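You operate a simulated robot arm through the tools that you are given. There is no shell and no other tool.

You run a simulated robot arm. Do the job below in one go: nothing can be reset, and whatever is moved stays where it is left.

## Task
Slacken the star knob, level the screen arm, tighten up and load-test it with the steel weight. Set down upright: steel weight.

Only the result counts: the job must be done as asked and must still hold three seconds after the hand-in. Knocking over, shifting, dropping, spilling or breaking anything else fails it.

## Robot
A 7-joint arm with a two-finger parallel gripper, fixed in place. Base frame: the origin is on the floor under the middle of its stand, x ahead of it, y to its left, z up. Lengths are in m, angles in degrees, forces in N, time in s.
It reaches about 1.247 m from its shoulder. Its first joint turns from -132.0 to 132.0 degrees. Payload 3.91 kg.
The tool frame sits at the grasp point between the pads (the TCP): z along the fingers, y along the line on which they close. The tips reach 0.03 m beyond it. Largest opening 0.11 m; finger width 0.02, thickness 0.01; the body of the gripper, 0.048 by 0.112 m, starts 0.055 m behind the TCP.
Orientation is told as [roll, pitch, yaw] about the base's x, y, z axes, in that order, counted from this pose: with the fingers straight down and closing along the base's y, the tool's x points along the base's -x, its y along +y and its z along -z.

## Interface
- The arm moves only by the tool step_arm. Its argument "commands" is a list that holds one entry, the list of rows, each a list of 6 numbers: the shift along the tool's x, y, z in units of 400 mm (1.0 is 400 mm), then the turn, a rotation vector about the tool's x, y, z in units of 60 degrees (1.0 is 60 degrees). In form: [[[tx, ty, tz, rx, ry, rz], ...]]. A call has 1 to 20 rows; each row is the pose to reach, as a shift and turn from the pose commanded when the call began, along the tool's axes at that moment. "claw" is the finger opening in m, from 0 to 0.11, set as the call begins (left out, the last holds). A call with a number of a shift or a turn outside -1 to 1 is refused whole. Each row takes 0.2 s and may step no farther than 0.05 m and 8.6 degrees from the row before; otherwise, or with a gripper value out of range, the whole call is refused. Where a pose cannot be reached the arm comes as near as it can. A force on the tool above 40 N (or 10 N above the force at the start of the call, whichever is more), or a blocked arm, ends the call early, and 0.2 s more pass. The fingers move at their own pace (about 0.108 m/s each) and stop on an object; they squeeze with about 22 N. The grip force told is the motor's: it shows also when the fingers shut on nothing. Time passes only in rows, and 0.2 s behind the last, so rows that repeat a pose let the fingers close. The reply holds the time, the measured pose of the TCP, the force on the tool along the base axes, the opening and the grip force, in the units named above and with some noise, with the torque about the TCP (base axes, N m) and any sound that the robot's microphone picked up, and new pictures: "views" is both (left out), scene, wrist or none.
- Cameras (640 x 400 px; columns grow to the right, rows downward): "scene" is fixed at [0.0518, -0.5002, 1.5276]; the picture's right is [0.81, -0.59, 0.00], its down [-0.22, -0.31, -0.93] and it looks along [0.54, 0.75, -0.38] (base axes); focal length 350 px, centre (320, 200). "wrist" rides on the gripper at [0.072, 0.017, -0.103] in the tool frame; the picture's right is [-0.23, 0.97, 0.00], its down [-0.76, -0.18, -0.62] and it looks along [-0.61, -0.14, 0.78] (tool axes); focal length 222 px, centre (320, 200). There is no depth. A picture from a camera that has moved, and an enlarged one, comes with that camera's place and axes in the base frame and with its lens.
- zoom(camera, box): a new picture of the part [left, top, right, bottom] of that camera's present view, enlarged. No time passes.
- sign_off(): hands the job in; it is judged then, once.

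Nothing tells you positions but the pictures and the camera data. Unless the task says otherwise, let go and move clear before handing in.

The tools are called after "Call:" as name(argument=value, ...) on one line, values as JSON. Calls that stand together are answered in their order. step_arm: Moves the arm, as the interface text tells. Its arguments: {"type":"object","properties":{"commands":{"type":"array","items":{"type":"array","items":{"type":"array","items":{"type":"number"}}}},"claw":{"type":"number"},"views":{"type":"string","enum":["both","scene","wrist","none"]}},"required":["commands"]} The other tools are called the same way: zoom (camera, box) takes an enlarged picture of a part of a camera's view; sign_off () hands the job in.

At the start:

```text
time: 0.0
ee_pos: [0.3635, 0.3746, 1.3093]
tool_rot: [0.0, 0.0, 0.1]
contact_force: [0.2, -0.2, 0.5]
wrist_torque: [0.04, -0.01, -0.01]
grip_width: 0.1099
finger_force: 0.2
```

scene: 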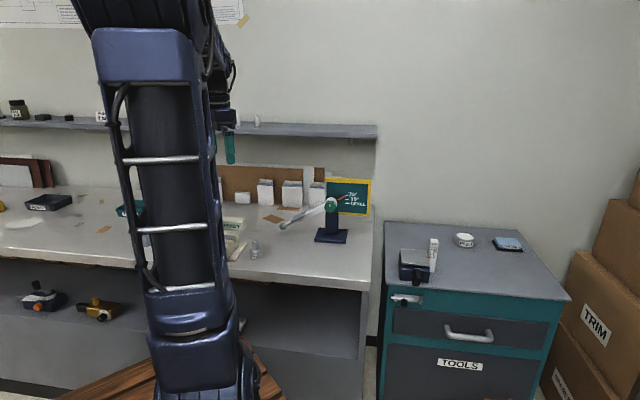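
wrist: 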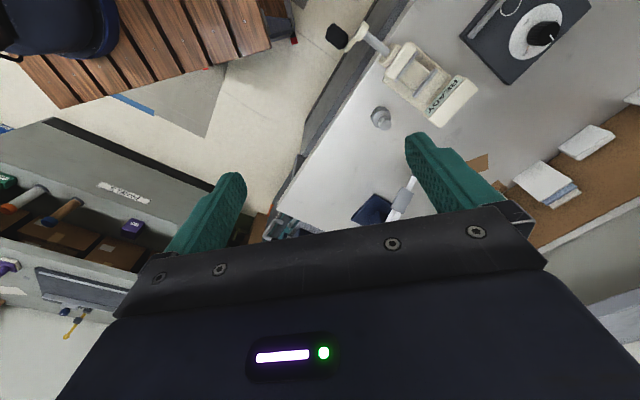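

The scene shows a bench with a small stand that has a star knob and a sagging arm in front of a green angle card, and a small steel weight on the bench. I'll zoom in on these before moving anything.

Call:
zoom(camera="scene", box=[220, 150, 400, 270])

Call:
zoom(camera="scene", box=[300, 165, 380, 250])

Call:
zoom(camera="wrist", box=[240, 80, 480, 250])

Call:
zoom(camera="scene", box=[370, 210, 580, 350])

```text
3.33 times, centred on (310, 210) of scene
camera zoom: at [0.0518, -0.5002, 1.5276], right [0.81, -0.59, 0.0], down [-0.22, -0.31, -0.93], along [0.54, 0.75, -0.38], focal length 1168 px, centre (353, 167)
```

zoom: 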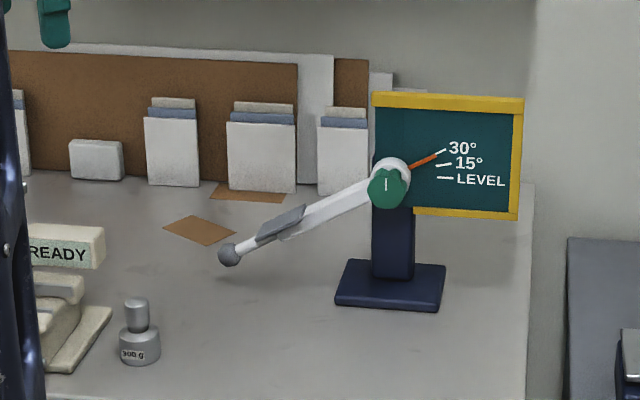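

```text
4.71 times, centred on (340, 208) of scene
camera zoom: at [0.0518, -0.5002, 1.5276], right [0.81, -0.59, 0.0], down [-0.22, -0.31, -0.93], along [0.54, 0.75, -0.38], focal length 1649 px, centre (226, 165)
```

zoom: 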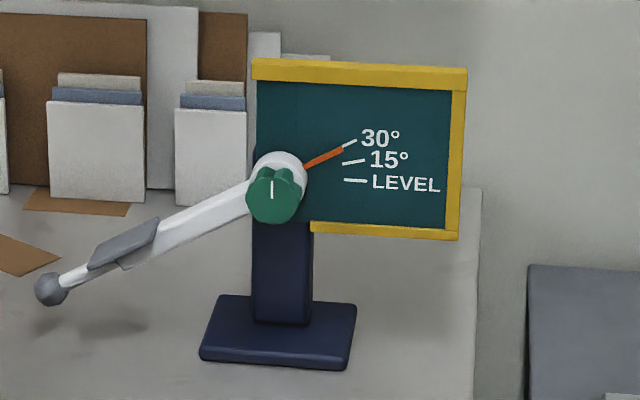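

```text
2.35 times, centred on (360, 165) of wrist
camera zoom: at [0.2919, 0.3927, 1.4118], right [0.23, 0.97, 0.0], down [0.76, -0.18, 0.62], along [0.61, -0.14, -0.78], focal length 523 px, centre (226, 282)
```

zoom: 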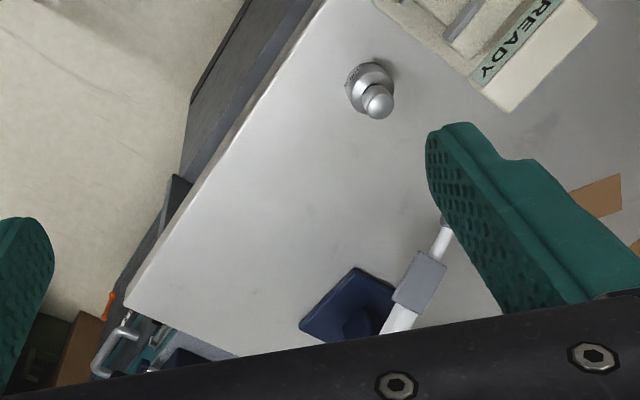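

```text
2.86 times, centred on (475, 280) of scene
camera zoom: at [0.0518, -0.5002, 1.5276], right [0.81, -0.59, 0.0], down [-0.22, -0.31, -0.93], along [0.54, 0.75, -0.38], focal length 1001 px, centre (-123, -29)
```

zoom: 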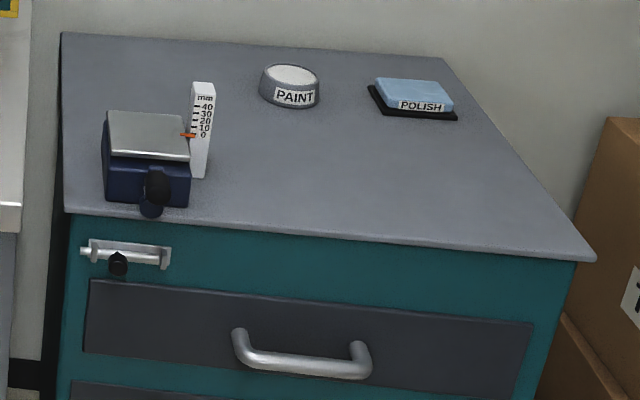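

The arm sags at roughly 30° on a stand at about (0.80, 0.46). Its knob faces back along (-0.7, -0.7) at about z = 1.03. The steel weight is at about (0.49, 0.50) on the bench top, around z = 0.87. I'll swing the gripper round to face the stand and get a closer look.

Call:
step_arm(commands=[[[-0.027, -0.039, 0.0185, 0, 0, -0.094], [-0.054, -0.078, 0.037, 0, 0, -0.188], [-0.081, -0.117, 0.0555, 0, 0, -0.281], [-0.108, -0.156, 0.074, 0, 0, -0.375], [-0.135, -0.195, 0.0925, 0, 0, -0.469], [-0.162, -0.234, 0.111, 0, 0, -0.5625], [-0.189, -0.273, 0.1295, 0, 0, -0.656], [-0.216, -0.3115, 0.148, 0, 0, -0.75]]], claw=0.08)

```text
time: 1.8
ee_pos: [0.4502, 0.2498, 1.251]
tool_rot: [0.0, 0.1, 45.2]
contact_force: [-0.2, 0.0, 1.0]
wrist_torque: [-0.02, -0.02, -0.01]
grip_width: 0.08
finger_force: 0.1
camera wrist: at [0.3884, 0.211, 1.3532], right [-0.53, 0.85, 0.0], down [0.66, 0.42, 0.62], along [0.53, 0.33, -0.78], focal length 222 px, centre (320, 200)
```

scene: 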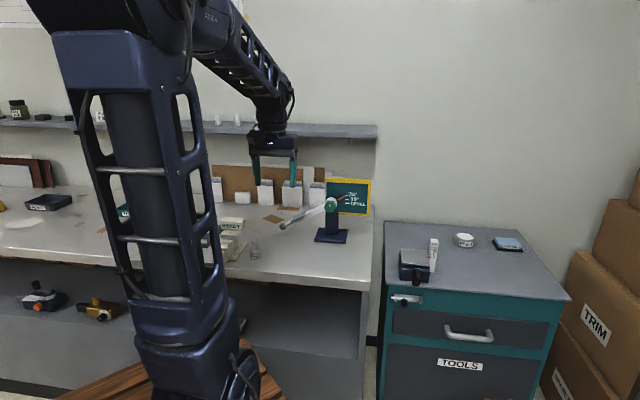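
wrist: 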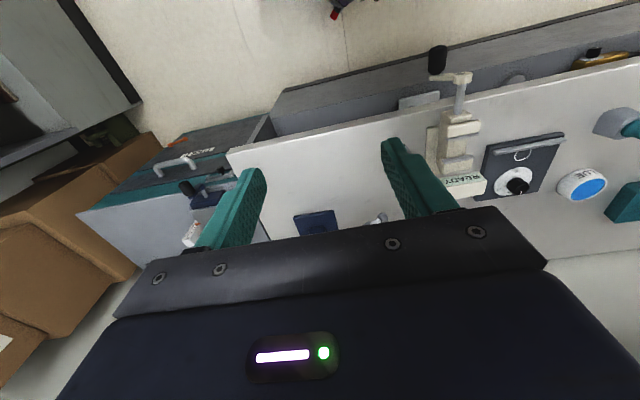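

The gripper now faces the stand, and the wrist picture is upside down relative to gravity. Next I'll pitch the gripper forward and down in front of the knob for a clear view.

Call:
step_arm(commands=[[[-0.025, -0.025, 0.036, 0, -0.107, 0], [-0.05, -0.05, 0.071, 0, -0.214, 0], [-0.076, -0.076, 0.107, 0, -0.321, 0], [-0.101, -0.101, 0.143, 0, -0.429, 0], [-0.126, -0.126, 0.179, 0, -0.536, 0], [-0.152, -0.152, 0.214, 0, -0.643, 0], [-0.177, -0.177, 0.25, 0, -0.75, 0]]])

```text
time: 3.4
ee_pos: [0.5509, 0.2516, 1.1514]
tool_rot: [-0.3, -44.9, 45.1]
contact_force: [-3.7, 4.5, 0.0]
wrist_torque: [-0.25, -0.21, -0.32]
grip_width: 0.0799
finger_force: 0.0
camera wrist: at [0.4514, 0.1769, 1.1715], right [-0.57, 0.8, 0.16], down [0.19, -0.05, 0.98], along [0.8, 0.59, -0.12], focal length 222 px, centre (320, 200)
```

scene: 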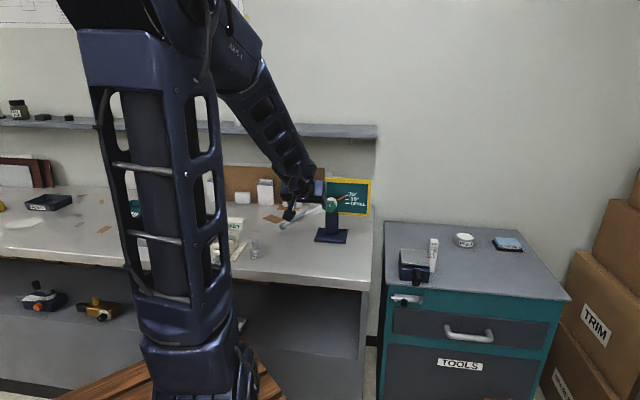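
wrist: 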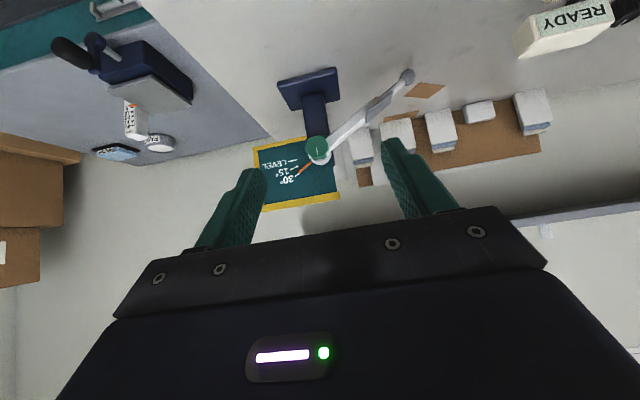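

I now have a clear, inverted view of the stand, knob and angle card. I'll zoom in to pin down the knob position and orientation.

Call:
zoom(camera="wrist", box=[240, 50, 440, 220])

Call:
zoom(camera="wrist", box=[270, 120, 360, 200])

Call:
zoom(camera="scene", box=[260, 160, 380, 250])

```text
2.35 times, centred on (340, 135) of wrist
camera zoom: at [0.4514, 0.1769, 1.1715], right [-0.57, 0.8, 0.16], down [0.19, -0.05, 0.98], along [0.8, 0.59, -0.12], focal length 523 px, centre (273, 353)
```

zoom: 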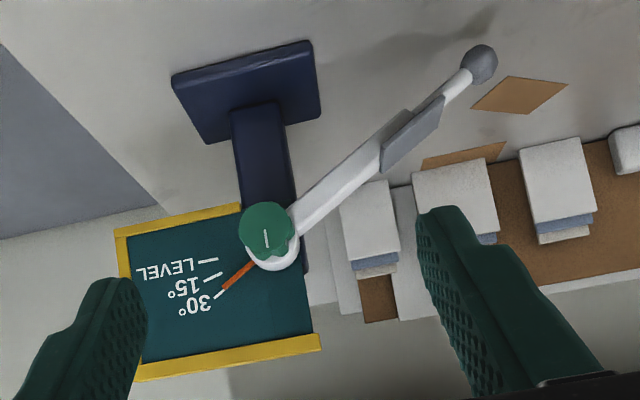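

```text
5.00 times, centred on (315, 160) of wrist
camera zoom: at [0.4514, 0.1769, 1.1715], right [-0.57, 0.8, 0.16], down [0.19, -0.05, 0.98], along [0.8, 0.59, -0.12], focal length 1111 px, centre (345, 400)
```

zoom: 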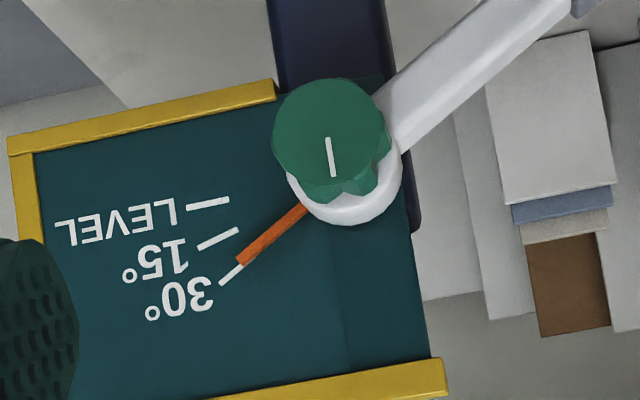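

```text
4.44 times, centred on (320, 205) of scene
camera zoom: at [0.0518, -0.5002, 1.5276], right [0.81, -0.59, 0.0], down [-0.22, -0.31, -0.93], along [0.54, 0.75, -0.38], focal length 1558 px, centre (320, 178)
```

zoom: 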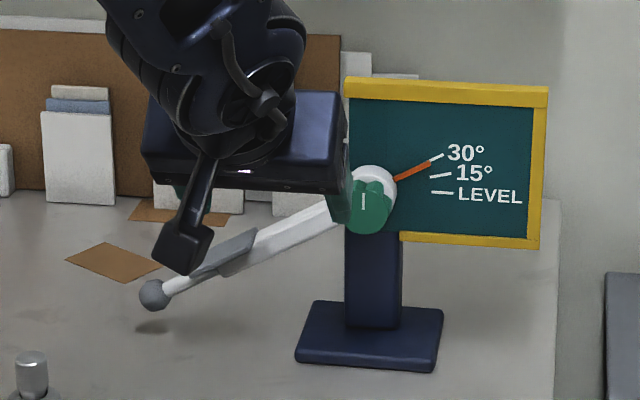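

I put the knob's front face at about (0.749, 0.408, 1.031), with its axis at roughly 44° azimuth. The pointer sits just under the 30° mark. Next I'll bring the gripper horizontal, about 10 cm in front of the knob.

Call:
step_arm(commands=[[[-0.0067, -0.0092, 0.0597, 0, -0.094, 0], [-0.0134, -0.0184, 0.1194, 0, -0.1875, 0], [-0.02, -0.0276, 0.179, 0, -0.281, 0], [-0.0267, -0.0367, 0.2387, 0, -0.375, 0], [-0.0334, -0.0459, 0.2984, 0, -0.469, 0], [-0.04, -0.055, 0.358, 0, -0.5625, 0], [-0.0468, -0.0643, 0.4178, 0, -0.656, 0], [-0.0535, -0.0735, 0.4775, 0, -0.75, 0]]])

```text
time: 5.2
ee_pos: [0.6793, 0.3373, 1.0303]
tool_rot: [26.8, -90.1, 18.2]
contact_force: [0.1, 0.2, -1.1]
wrist_torque: [0.07, -0.05, 0.03]
grip_width: 0.08
finger_force: 0.0
out of reach, approached as far as the arm can: row 1, 3, 4
camera wrist: at [0.5955, 0.276, 0.9569], right [-0.69, 0.69, 0.23], down [-0.31, -0.57, 0.76], along [0.65, 0.45, 0.61], focal length 222 px, centre (320, 200)
```

scene: 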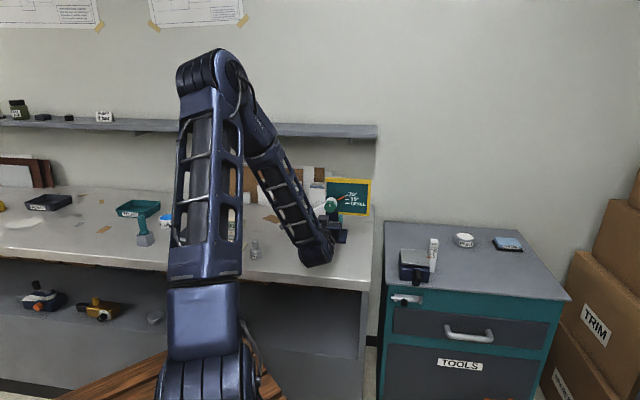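
wrist: 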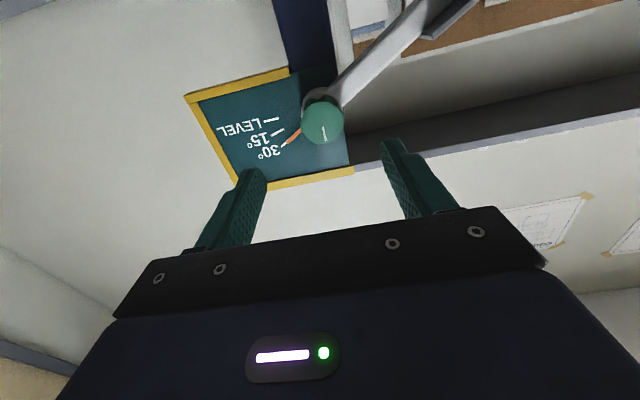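

The gripper is horizontal in front of the knob and I see no contact. I'll zoom to check alignment.

Call:
zoom(camera="wrist", box=[240, 60, 440, 200])

Call:
zoom(camera="scene", box=[230, 150, 390, 280])

```text
2.86 times, centred on (340, 130) of wrist
camera zoom: at [0.5955, 0.276, 0.9569], right [-0.69, 0.69, 0.23], down [-0.31, -0.57, 0.76], along [0.65, 0.45, 0.61], focal length 635 px, centre (263, 400)
```

zoom: 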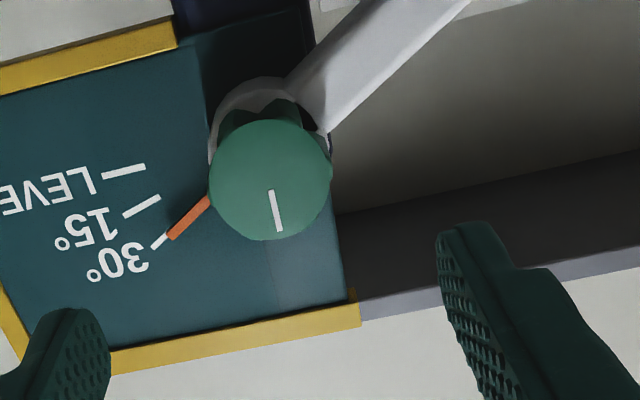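

```text
3.08 times, centred on (310, 215) of scene
camera zoom: at [0.0518, -0.5002, 1.5276], right [0.81, -0.59, 0.0], down [-0.22, -0.31, -0.93], along [0.54, 0.75, -0.38], focal length 1078 px, centre (351, 154)
```

zoom: 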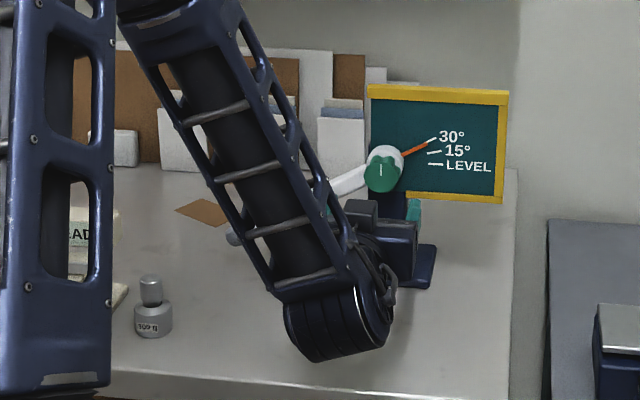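

The knob is about 40 mm across and aligned with the tool axis to within 2 mm. I'll advance until the fingertips overlap it by about 18 mm, with the fingers still open.

Call:
step_arm(commands=[[[0.001, 0.001, 0.05, 0, 0, 0], [0.002, 0.002, 0.1, 0, 0, 0], [0.003, 0.003, 0.15, 0, 0, 0], [0.003, 0.004, 0.19, 0, 0, 0], [0.003, 0.0045, 0.219, 0, 0, 0]]], claw=0.075)

```text
time: 6.4
ee_pos: [0.7367, 0.3999, 1.0302]
tool_rot: [-0.6, -90.0, 45.8]
contact_force: [0.1, -0.6, -0.1]
wrist_torque: [-0.01, -0.01, 0.01]
grip_width: 0.0749
finger_force: 0.0
camera wrist: at [0.6536, 0.3395, 0.9557], right [-0.69, 0.69, 0.23], down [-0.31, -0.57, 0.76], along [0.65, 0.45, 0.61], focal length 222 px, centre (320, 200)
```

scene: 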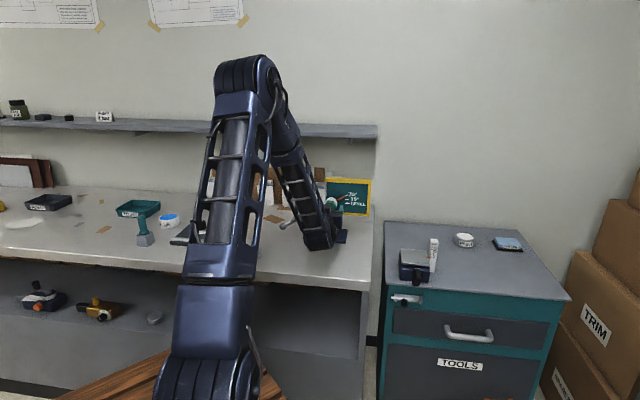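
wrist: 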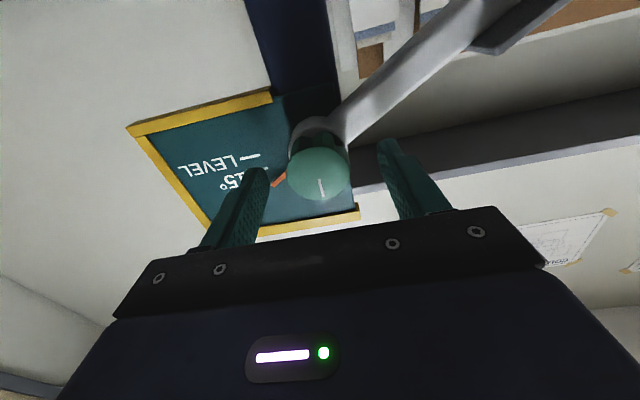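

The fingers now straddle the knob's front edge. I'll check the overlap and centering before closing.

Call:
zoom(camera="wrist", box=[220, 90, 450, 240])

Call:
zoom(camera="scene", box=[270, 160, 390, 260])

```text
2.67 times, centred on (335, 165) of wrist
camera zoom: at [0.6536, 0.3395, 0.9557], right [-0.69, 0.69, 0.23], down [-0.31, -0.57, 0.76], along [0.65, 0.45, 0.61], focal length 592 px, centre (280, 293)
```

zoom: 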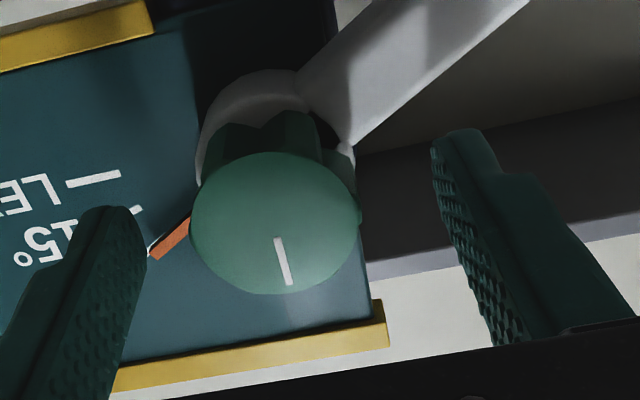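

```text
4.00 times, centred on (330, 210) of scene
camera zoom: at [0.0518, -0.5002, 1.5276], right [0.81, -0.59, 0.0], down [-0.22, -0.31, -0.93], along [0.54, 0.75, -0.38], focal length 1402 px, centre (280, 160)
```

zoom: 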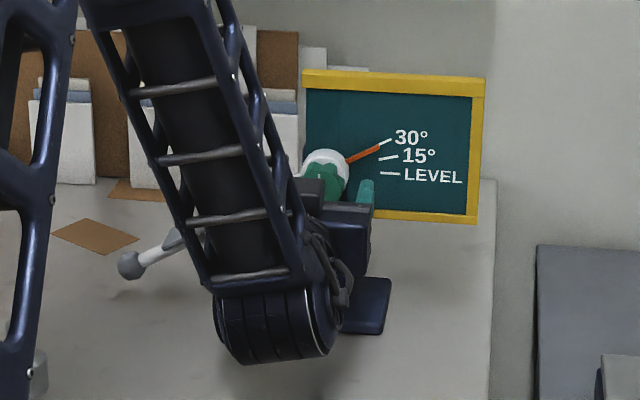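

The knob is about 1 mm off the tool axis, and there is still depth before the hub. I'll correct the offset, go in 8 mm more and close on the knob.

Call:
step_arm(commands=[[[0.0015, -0.001, 0.01, 0, 0, 0], [0.003, -0.0025, 0.02, 0, 0, 0]]], claw=0.07, views="none")

Call:
step_arm(commands=[[[0, 0, 0, 0, 0, 0], [0, 0, 0, 0, 0, 0], [0, 0, 0, 0, 0, 0]]], claw=0.02)

```text
time: 7.0
ee_pos: [0.7444, 0.4046, 1.0281]
tool_rot: [5.1, -90.0, 40.1]
contact_force: [-1.2, 0.8, -0.4]
wrist_torque: [0.03, 0.02, -0.01]
grip_width: 0.0702
finger_force: 0.1
```

```text
time: 7.8
ee_pos: [0.7444, 0.4052, 1.0289]
tool_rot: [-19.0, -89.9, 64.1]
contact_force: [-3.4, 2.0, -0.7]
wrist_torque: [0.06, -0.08, -0.55]
grip_width: 0.0418
finger_force: 44.9
camera wrist: at [0.6599, 0.3439, 0.9544], right [-0.69, 0.69, 0.23], down [-0.31, -0.57, 0.76], along [0.65, 0.45, 0.61], focal length 222 px, centre (320, 200)
```

scene: 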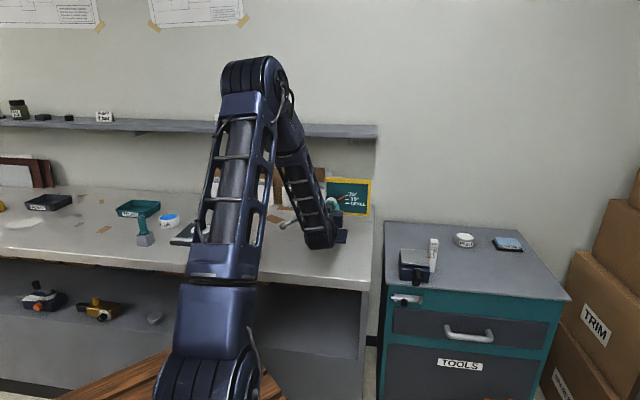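
wrist: 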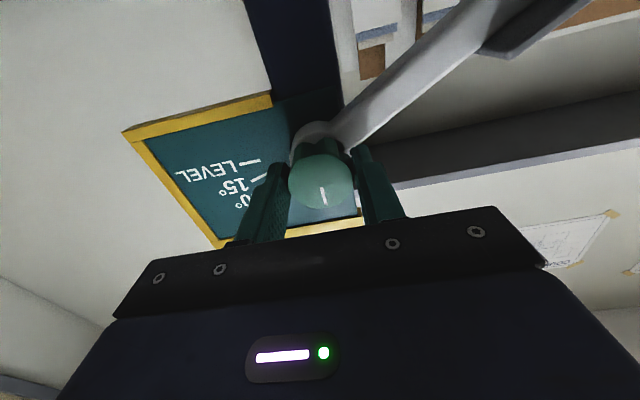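

I have the knob gripped at 42 mm. I'll turn it counter-clockwise as seen from the front, which is negative about the tool axis, in modest steps while watching torque and the arm.

Call:
step_arm(commands=[[[0, 0, 0, 0, 0, -0.12], [0, 0, 0, 0, 0, -0.24], [0, 0, 0, 0, 0, -0.36], [0, 0, 0, 0, 0, -0.48]]])

```text
time: 8.8
ee_pos: [0.7446, 0.4036, 1.0291]
tool_rot: [-89.9, -61.1, 134.9]
contact_force: [11.9, 2.9, -3.7]
wrist_torque: [-0.07, 0.17, -0.83]
grip_width: 0.0416
finger_force: 45.2
camera wrist: at [0.6866, 0.3172, 0.9555], right [-0.68, 0.68, -0.27], down [-0.59, -0.29, 0.75], along [0.43, 0.67, 0.6], focal length 222 px, centre (320, 200)
```

scene: 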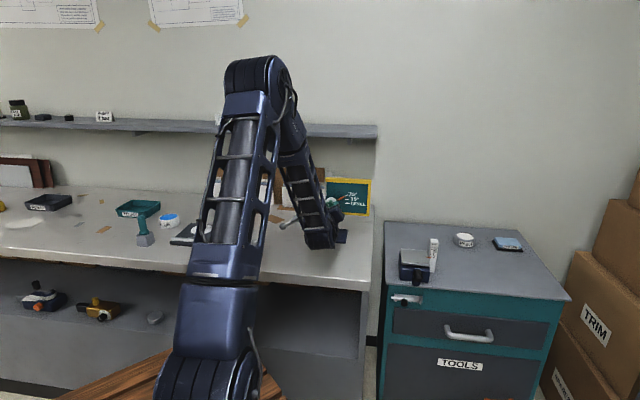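
wrist: 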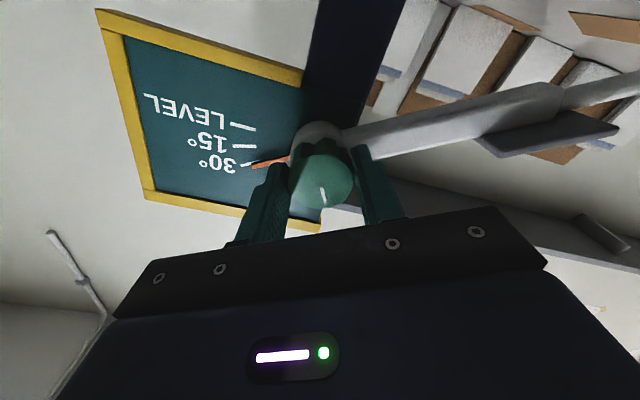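

The knob is turning with the gripper. I'll check whether the screen arm has moved.

Call:
zoom(camera="wrist", box=[120, 60, 440, 260])

Call:
zoom(camera="scene", box=[270, 160, 390, 260])

```text
2.00 times, centred on (280, 160) of wrist
camera zoom: at [0.6866, 0.3172, 0.9555], right [-0.68, 0.68, -0.27], down [-0.59, -0.29, 0.75], along [0.43, 0.67, 0.6], focal length 444 px, centre (400, 280)
```

zoom: 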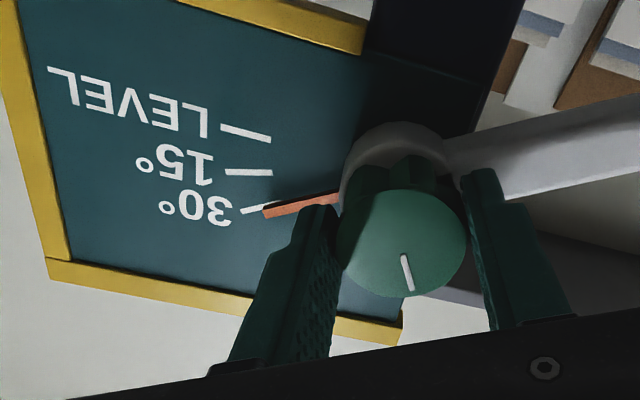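

```text
4.00 times, centred on (330, 210) of scene
camera zoom: at [0.0518, -0.5002, 1.5276], right [0.81, -0.59, 0.0], down [-0.22, -0.31, -0.93], along [0.54, 0.75, -0.38], focal length 1402 px, centre (280, 160)
```

zoom: 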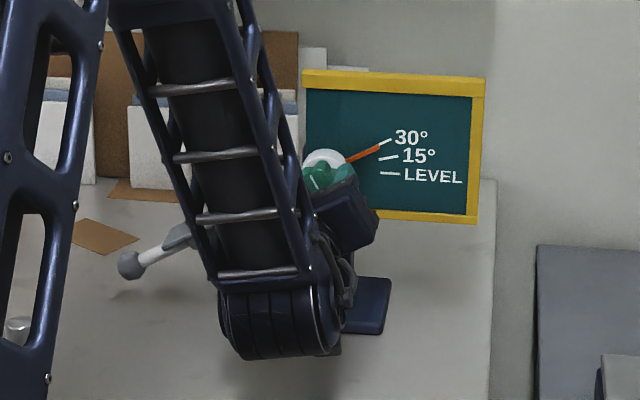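

The knob has turned about 29° and the arm hasn't moved. I'll keep slackening.

Call:
step_arm(commands=[[[0, 0, 0, 0, 0, -0.125], [0, 0, 0, 0, 0, -0.25], [0, 0, 0, 0, 0, -0.375], [0, 0, 0, 0, 0, -0.5], [0, 0, 0, 0, 0, -0.625], [0, 0, 0, 0, 0, -0.75]]])

```text
time: 10.2
ee_pos: [0.7454, 0.4031, 1.0296]
tool_rot: [-90.1, -16.1, 135.1]
contact_force: [18.7, -14.6, 15.9]
wrist_torque: [0.11, -0.04, 0.0]
grip_width: 0.0418
finger_force: 45.5
camera wrist: at [0.7185, 0.2852, 0.9915], right [-0.34, 0.35, -0.87], down [-0.92, 0.04, 0.38], along [0.17, 0.94, 0.3], focal length 222 px, centre (320, 200)
```

scene: 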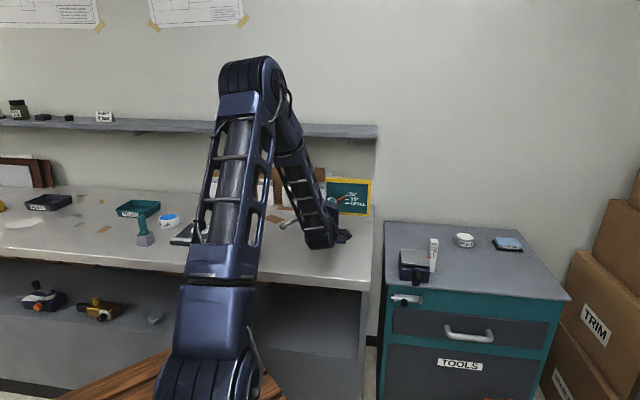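
wrist: 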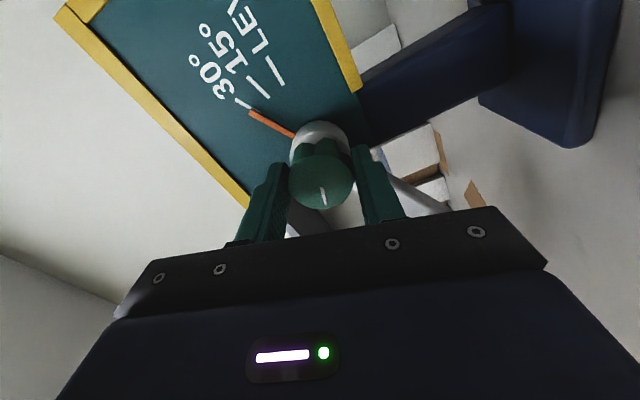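

The turn is now about 74° with around 28 N of side load, which points to slight axis misalignment. I'll check the arm, then shift the tool to relieve the load.

Call:
zoom(camera="scene", box=[270, 160, 390, 260])

Call:
zoom(camera="wrist", box=[160, 0, 480, 240])

Call:
step_arm(commands=[[[0.003, -0.004, 0, 0, 0, 0]]], views="none")

```text
4.00 times, centred on (330, 210) of scene
camera zoom: at [0.0518, -0.5002, 1.5276], right [0.81, -0.59, 0.0], down [-0.22, -0.31, -0.93], along [0.54, 0.75, -0.38], focal length 1402 px, centre (280, 160)
```

zoom: 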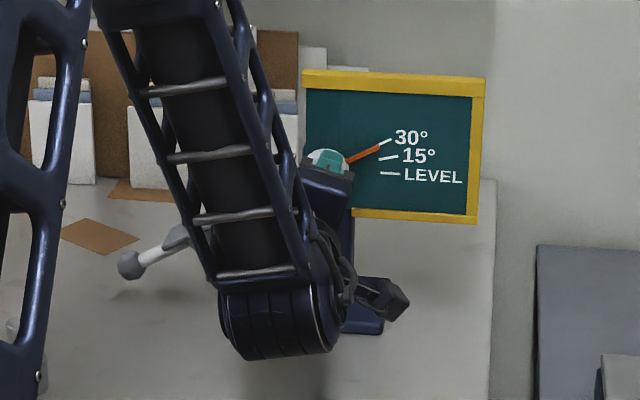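

```text
1.67 times, centred on (320, 120) of wrist
camera zoom: at [0.7185, 0.2852, 0.9915], right [-0.34, 0.35, -0.87], down [-0.92, 0.04, 0.38], along [0.17, 0.94, 0.3], focal length 370 px, centre (320, 333)
```

zoom: 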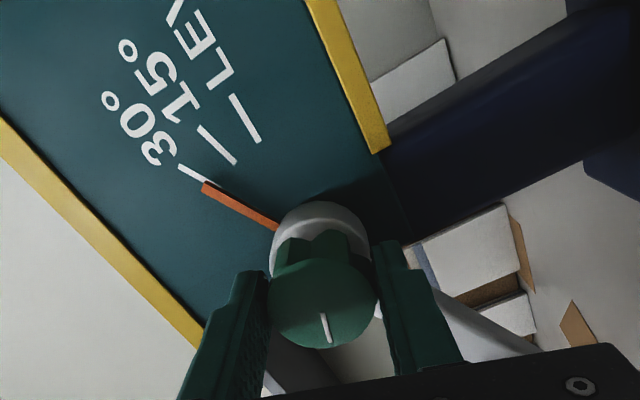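

```text
time: 10.6
ee_pos: [0.7451, 0.4035, 1.0305]
tool_rot: [-89.8, -16.1, 135.0]
contact_force: [16.5, -12.2, 5.5]
wrist_torque: [0.59, -0.62, -1.28]
grip_width: 0.0416
finger_force: 44.7
```

The arm still sits at about 28°. The vertical load has dropped, but a sideways load of about 18 N remains, so I'll ease that too.

Call:
step_arm(commands=[[[0.006, -0.002, 0, 0, 0, 0]]], views="none")

```text
time: 11.0
ee_pos: [0.7455, 0.4039, 1.0288]
tool_rot: [-89.8, -16.3, 135.3]
contact_force: [0.4, -0.4, 2.8]
wrist_torque: [0.43, -0.38, -0.85]
grip_width: 0.0415
finger_force: 45.1
```

The side load is almost gone, so the tool is now centred on the knob axis. I'll turn another 45° counter-clockwise.

Call:
step_arm(commands=[[[0, 0, 0, 0, 0, -0.125], [0, 0, 0, 0, 0, -0.25], [0, 0, 0, 0, 0, -0.375], [0, 0, 0, 0, 0, -0.5], [0, 0, 0, 0, 0, -0.625], [0, 0, 0, 0, 0, -0.75]]])

```text
time: 12.5
ee_pos: [0.7445, 0.4036, 1.0313]
tool_rot: [-90.1, 28.8, 135.3]
contact_force: [-14.2, -5.4, 10.9]
wrist_torque: [-0.23, 0.22, -0.04]
grip_width: 0.042
finger_force: 45.5
stopped in row 6: the force on the tool passed its limit at 41 N (the readings are from after the stop); the commanded pose is now the measured one
camera wrist: at [0.7242, 0.2803, 1.0489], right [0.19, -0.19, -0.96], down [-0.97, 0.09, -0.21], along [0.12, 0.98, -0.17], focal length 222 px, centre (320, 200)
```

scene: 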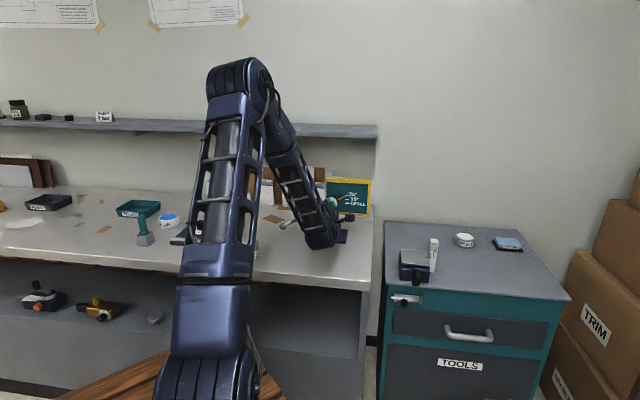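
wrist: 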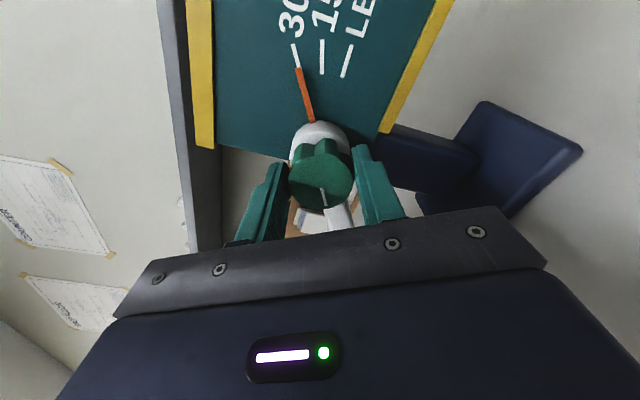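

The knob has turned about 119°, and the call stopped on rising side load. I'll release it, back straight off and look at the stand.

Call:
step_arm(commands=[[[0, 0, 0, 0, 0, 0], [0, 0, 0, 0, 0, 0]]], claw=0.075, views="none")

Call:
step_arm(commands=[[[0, 0, -0.04, 0, 0, 0], [0, 0, -0.09, 0, 0, 0], [0, 0, -0.14, 0, 0, 0], [0, 0, -0.19, 0, 0, 0]]])

```text
time: 13.1
ee_pos: [0.745, 0.4042, 1.03]
tool_rot: [-89.9, 28.8, 135.3]
contact_force: [-0.2, -0.7, -0.2]
wrist_torque: [0.01, -0.02, -0.01]
grip_width: 0.0754
finger_force: 0.0
```

```text
time: 14.1
ee_pos: [0.6937, 0.3484, 1.0305]
tool_rot: [-90.0, 28.9, 135.2]
contact_force: [0.3, 0.3, 0.3]
wrist_torque: [-0.02, 0.01, -0.03]
grip_width: 0.0752
finger_force: 0.0
camera wrist: at [0.672, 0.225, 1.0483], right [0.19, -0.19, -0.96], down [-0.97, 0.09, -0.21], along [0.12, 0.98, -0.17], focal length 222 px, centre (320, 200)
```

scene: 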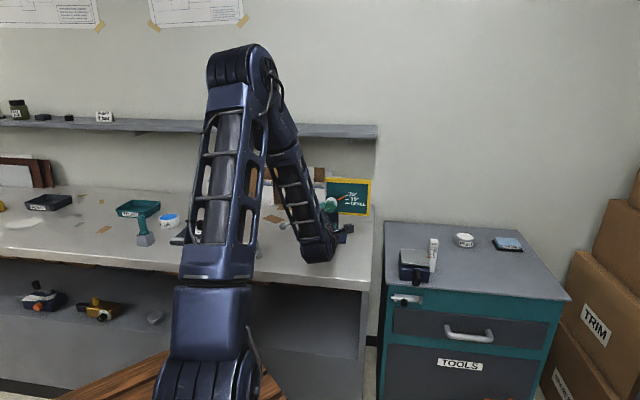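
wrist: 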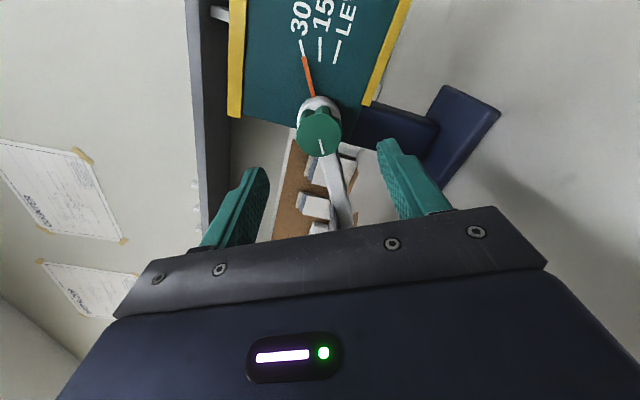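

The knob stayed where I left it and the pointer still reads about 28°. I'll zoom in to locate the bar between hub and tray, which is where I plan to grip it.

Call:
zoom(camera="wrist", box=[200, 20, 440, 220])

Call:
zoom(camera="scene", box=[260, 160, 380, 270])

```text
2.00 times, centred on (320, 120) of wrist
camera zoom: at [0.672, 0.225, 1.0483], right [0.19, -0.19, -0.96], down [-0.97, 0.09, -0.21], along [0.12, 0.98, -0.17], focal length 444 px, centre (320, 360)
```

zoom: 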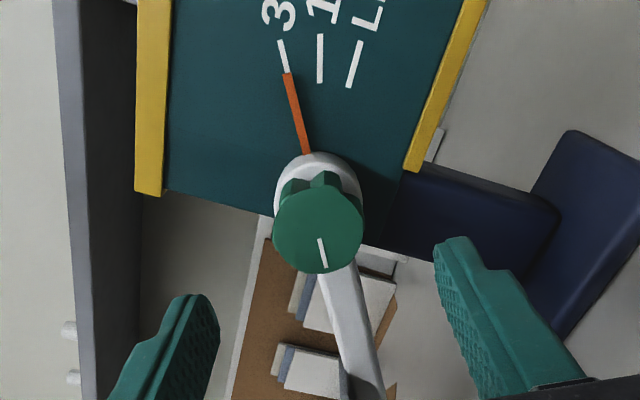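

```text
3.64 times, centred on (320, 215) of scene
camera zoom: at [0.0518, -0.5002, 1.5276], right [0.81, -0.59, 0.0], down [-0.22, -0.31, -0.93], along [0.54, 0.75, -0.38], focal length 1274 px, centre (320, 146)
```

zoom: 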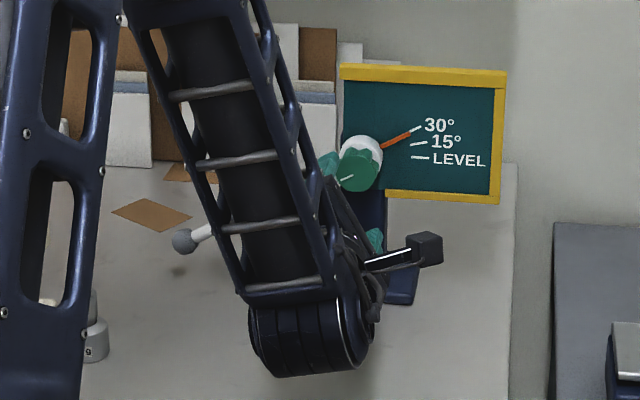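

The bar sits about 5.5 cm behind the knob's front face. My roll angle already lines up perpendicular to it, so I'll shift along the bar to about 8 cm from the hub axis, staying clear in front.

Call:
step_arm(commands=[[[-0.05, 0, 0, 0, 0, 0], [-0.1, 0, 0, 0, 0, 0], [-0.15, -0.001, 0, 0, 0, 0], [-0.2075, -0.002, 0, 0, 0, 0]]])

```text
time: 15.1
ee_pos: [0.6397, 0.4005, 0.9902]
tool_rot: [-90.0, 28.9, 135.2]
contact_force: [-0.8, -0.5, 1.1]
wrist_torque: [-0.02, 0.0, -0.03]
grip_width: 0.075
finger_force: 0.0
camera wrist: at [0.6182, 0.2768, 1.0091], right [0.19, -0.19, -0.96], down [-0.97, 0.09, -0.21], along [0.12, 0.98, -0.17], focal length 222 px, centre (320, 200)
```

scene: 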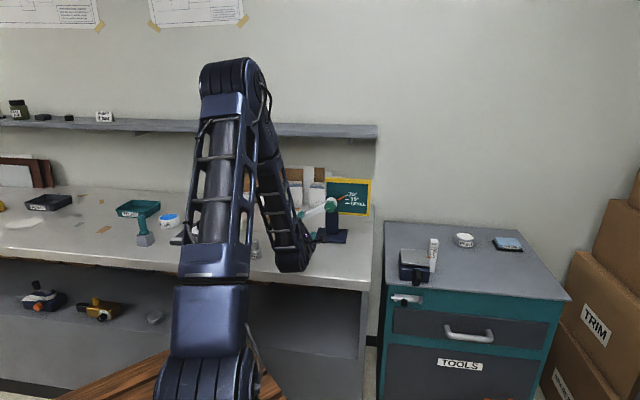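
wrist: 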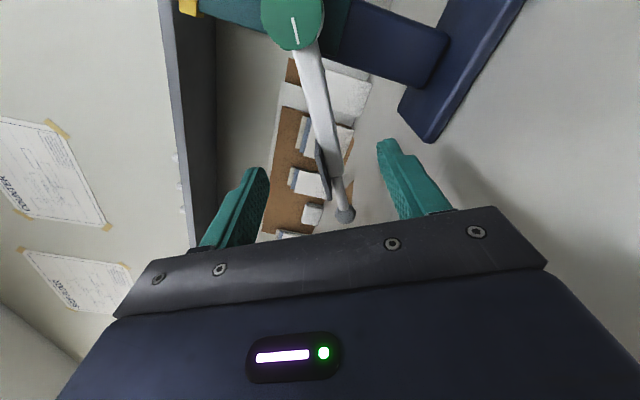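

The bar now runs between the fingers in the wrist view, and I can see the tray plate farther along it. I'll zoom in to confirm the geometry before advancing.

Call:
zoom(camera="wrist", box=[220, 0, 440, 230])

Call:
zoom(camera="scene", box=[240, 170, 380, 280])

```text
1.74 times, centred on (330, 115) of wrist
camera zoom: at [0.6182, 0.2768, 1.0091], right [0.19, -0.19, -0.96], down [-0.97, 0.09, -0.21], along [0.12, 0.98, -0.17], focal length 386 px, centre (303, 348)
```

zoom: 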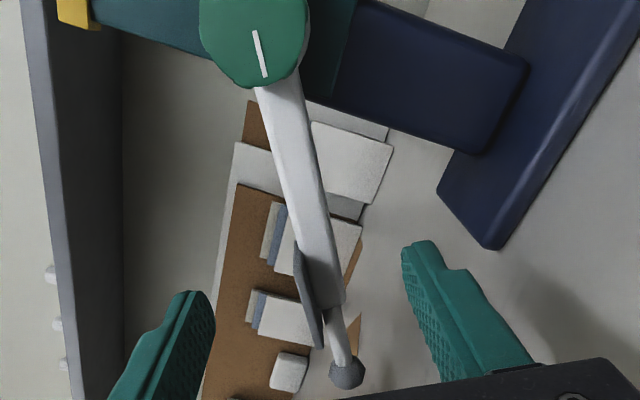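

```text
3.64 times, centred on (310, 225) of scene
camera zoom: at [0.0518, -0.5002, 1.5276], right [0.81, -0.59, 0.0], down [-0.22, -0.31, -0.93], along [0.54, 0.75, -0.38], focal length 1274 px, centre (356, 109)
```

zoom: 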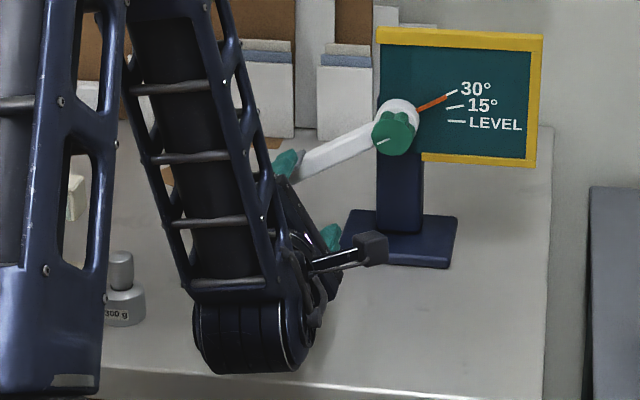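

The bar is centred between the fingers and the tray starts about 2 cm past the grip point. I'll shift 8 mm toward the hub for clearance and move in over the bar.

Call:
step_arm(commands=[[[0.01, 0, 0.06, 0, 0, 0], [0.02, 0, 0.12, 0, 0, 0], [0.02, 0, 0.18, 0, 0, 0], [0.02, 0, 0.24, 0, 0, 0], [0.02, 0, 0.29, 0, 0, 0]]])

```text
time: 16.3
ee_pos: [0.7279, 0.4768, 0.995]
tool_rot: [-89.9, 28.9, 135.1]
contact_force: [-0.5, -0.3, -0.7]
wrist_torque: [0.02, 0.0, 0.0]
grip_width: 0.0751
finger_force: 0.0
camera wrist: at [0.7069, 0.354, 1.0127], right [0.19, -0.19, -0.96], down [-0.97, 0.09, -0.21], along [0.12, 0.98, -0.17], focal length 222 px, centre (320, 200)
```

scene: 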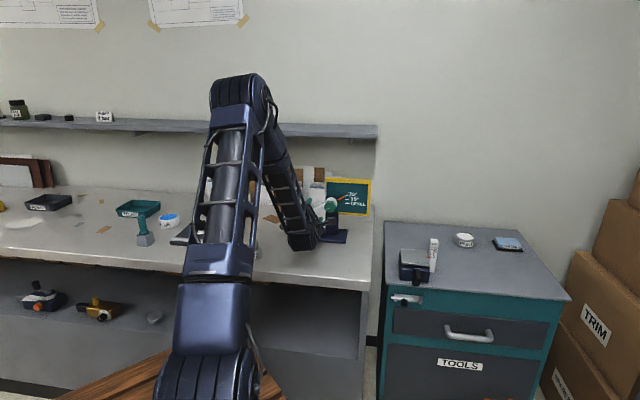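
wrist: 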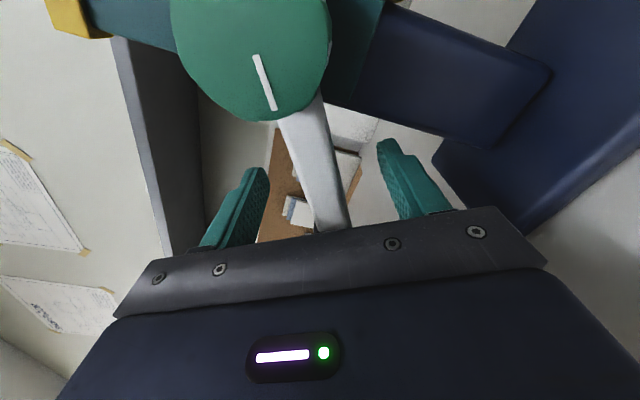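

The fingers are over the bar with no contact. I'll close on it now.

Call:
step_arm(commands=[[[0, 0, 0, 0, 0, 0], [0, 0, 0, 0, 0, 0], [0, 0, 0, 0, 0, 0]]], claw=0.01)

```text
time: 17.1
ee_pos: [0.7281, 0.4777, 0.9932]
tool_rot: [-90.0, 28.7, 135.3]
contact_force: [2.7, 3.6, -6.5]
wrist_torque: [0.27, 0.35, 0.01]
grip_width: 0.0195
finger_force: 44.8
camera wrist: at [0.7069, 0.354, 1.012], right [0.19, -0.19, -0.96], down [-0.97, 0.09, -0.21], along [0.12, 0.98, -0.17], focal length 222 px, centre (320, 200)
```

scene: 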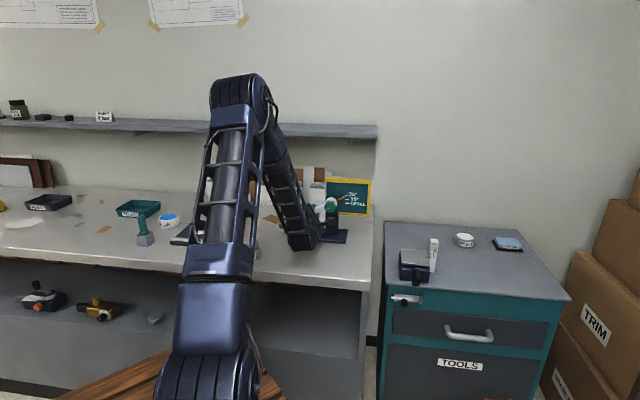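
wrist: 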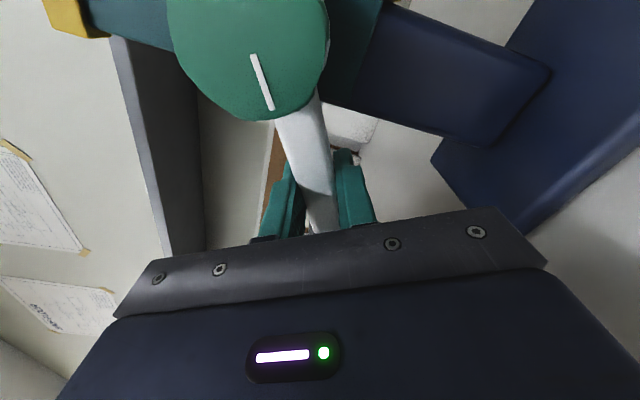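

The bar is held at 19.5 mm and the side load is light. I'll swing it up along an arc about the hub axis, half the angle first, and watch the load and pointer.

Call:
step_arm(commands=[[[0.0006, -0.0152, 0, 0, 0, 0.0792], [0.0025, -0.0302, 0, 0, 0, 0.1583], [0.0056, -0.045, 0, 0, 0, 0.2375]]])

```text
time: 17.9
ee_pos: [0.7244, 0.4822, 1.0103]
tool_rot: [-90.1, 14.5, 135.0]
contact_force: [14.2, -0.3, -11.8]
wrist_torque: [0.38, 0.61, 0.33]
grip_width: 0.0196
finger_force: 45.3
camera wrist: at [0.7036, 0.3571, 1.0104], right [0.02, -0.02, -1.0], down [-0.99, 0.11, -0.02], along [0.11, 0.99, -0.01], focal length 222 px, centre (320, 200)
```

scene: 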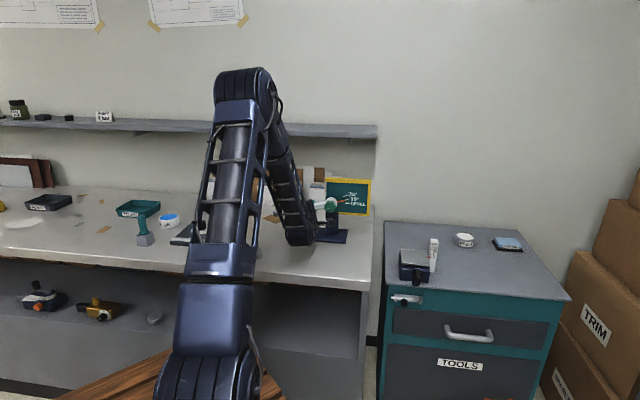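
wrist: 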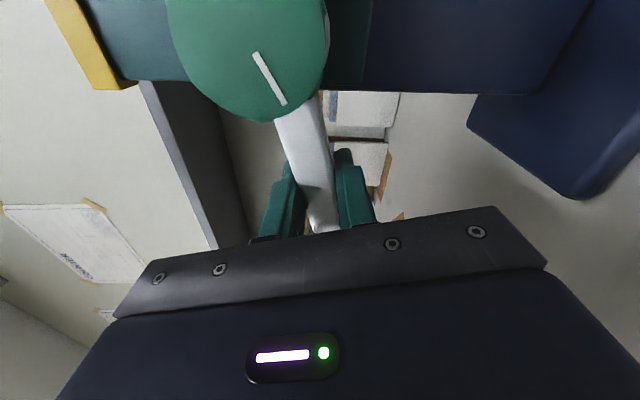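

The arm swings with only about 15 N of load. I'll check the pointer and make sure the stand hasn't shifted.

Call:
zoom(camera="scene", box=[300, 165, 380, 250])

```text
4.71 times, centred on (340, 208) of scene
camera zoom: at [0.0518, -0.5002, 1.5276], right [0.81, -0.59, 0.0], down [-0.22, -0.31, -0.93], along [0.54, 0.75, -0.38], focal length 1649 px, centre (226, 165)
```

zoom: 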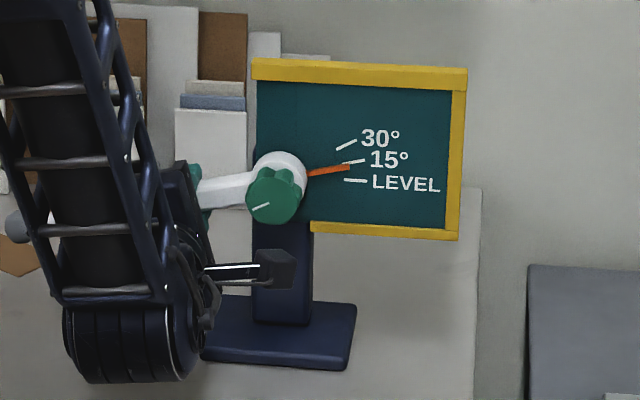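

The stand hasn't moved and the pointer is just under 15°. I'll do the remaining 14.5° to bring the bar horizontal.

Call:
step_arm(commands=[[[0.0007, -0.0154, 0, 0, 0, 0.0805], [0.0028, -0.0307, 0, 0, 0, 0.1611], [0.0068, -0.0458, 0, 0, 0, 0.2417]]])

Call:
zoom(camera="scene", box=[300, 165, 380, 250])

```text
time: 18.7
ee_pos: [0.7219, 0.4844, 1.0287]
tool_rot: [-89.9, 0.1, 135.3]
contact_force: [-2.0, -12.4, -12.9]
wrist_torque: [0.4, 0.47, -0.34]
grip_width: 0.0197
finger_force: 45.0
camera wrist: at [0.7006, 0.3603, 1.01], right [-0.16, 0.16, -0.97], down [-0.98, 0.09, 0.18], along [0.12, 0.98, 0.14], focal length 222 px, centre (320, 200)
```

scene: 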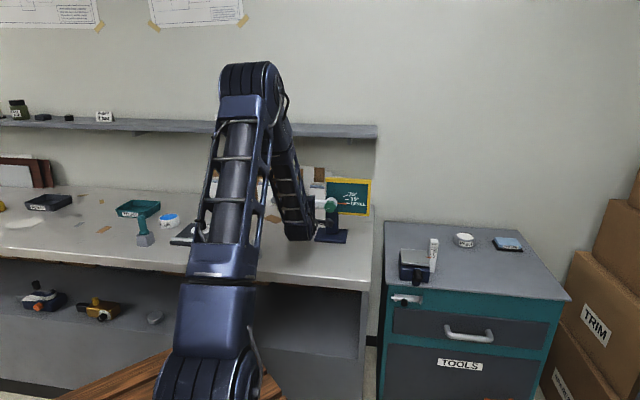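
wrist: 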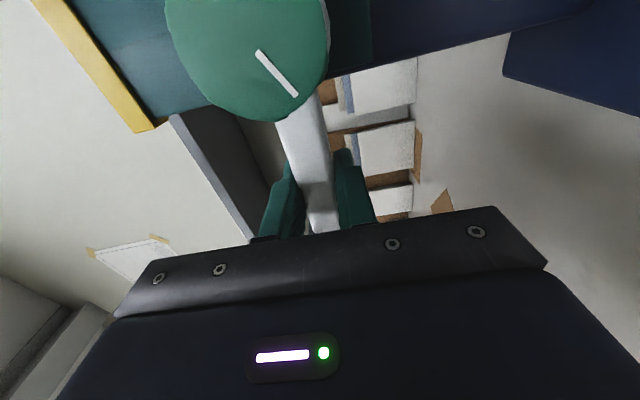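

```text
4.71 times, centred on (340, 208) of scene
camera zoom: at [0.0518, -0.5002, 1.5276], right [0.81, -0.59, 0.0], down [-0.22, -0.31, -0.93], along [0.54, 0.75, -0.38], focal length 1649 px, centre (226, 165)
```

zoom: 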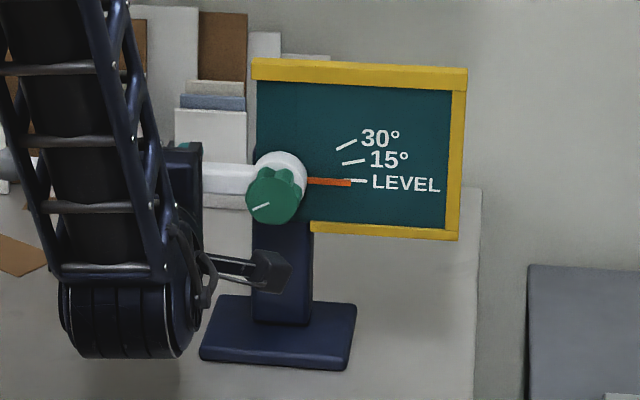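

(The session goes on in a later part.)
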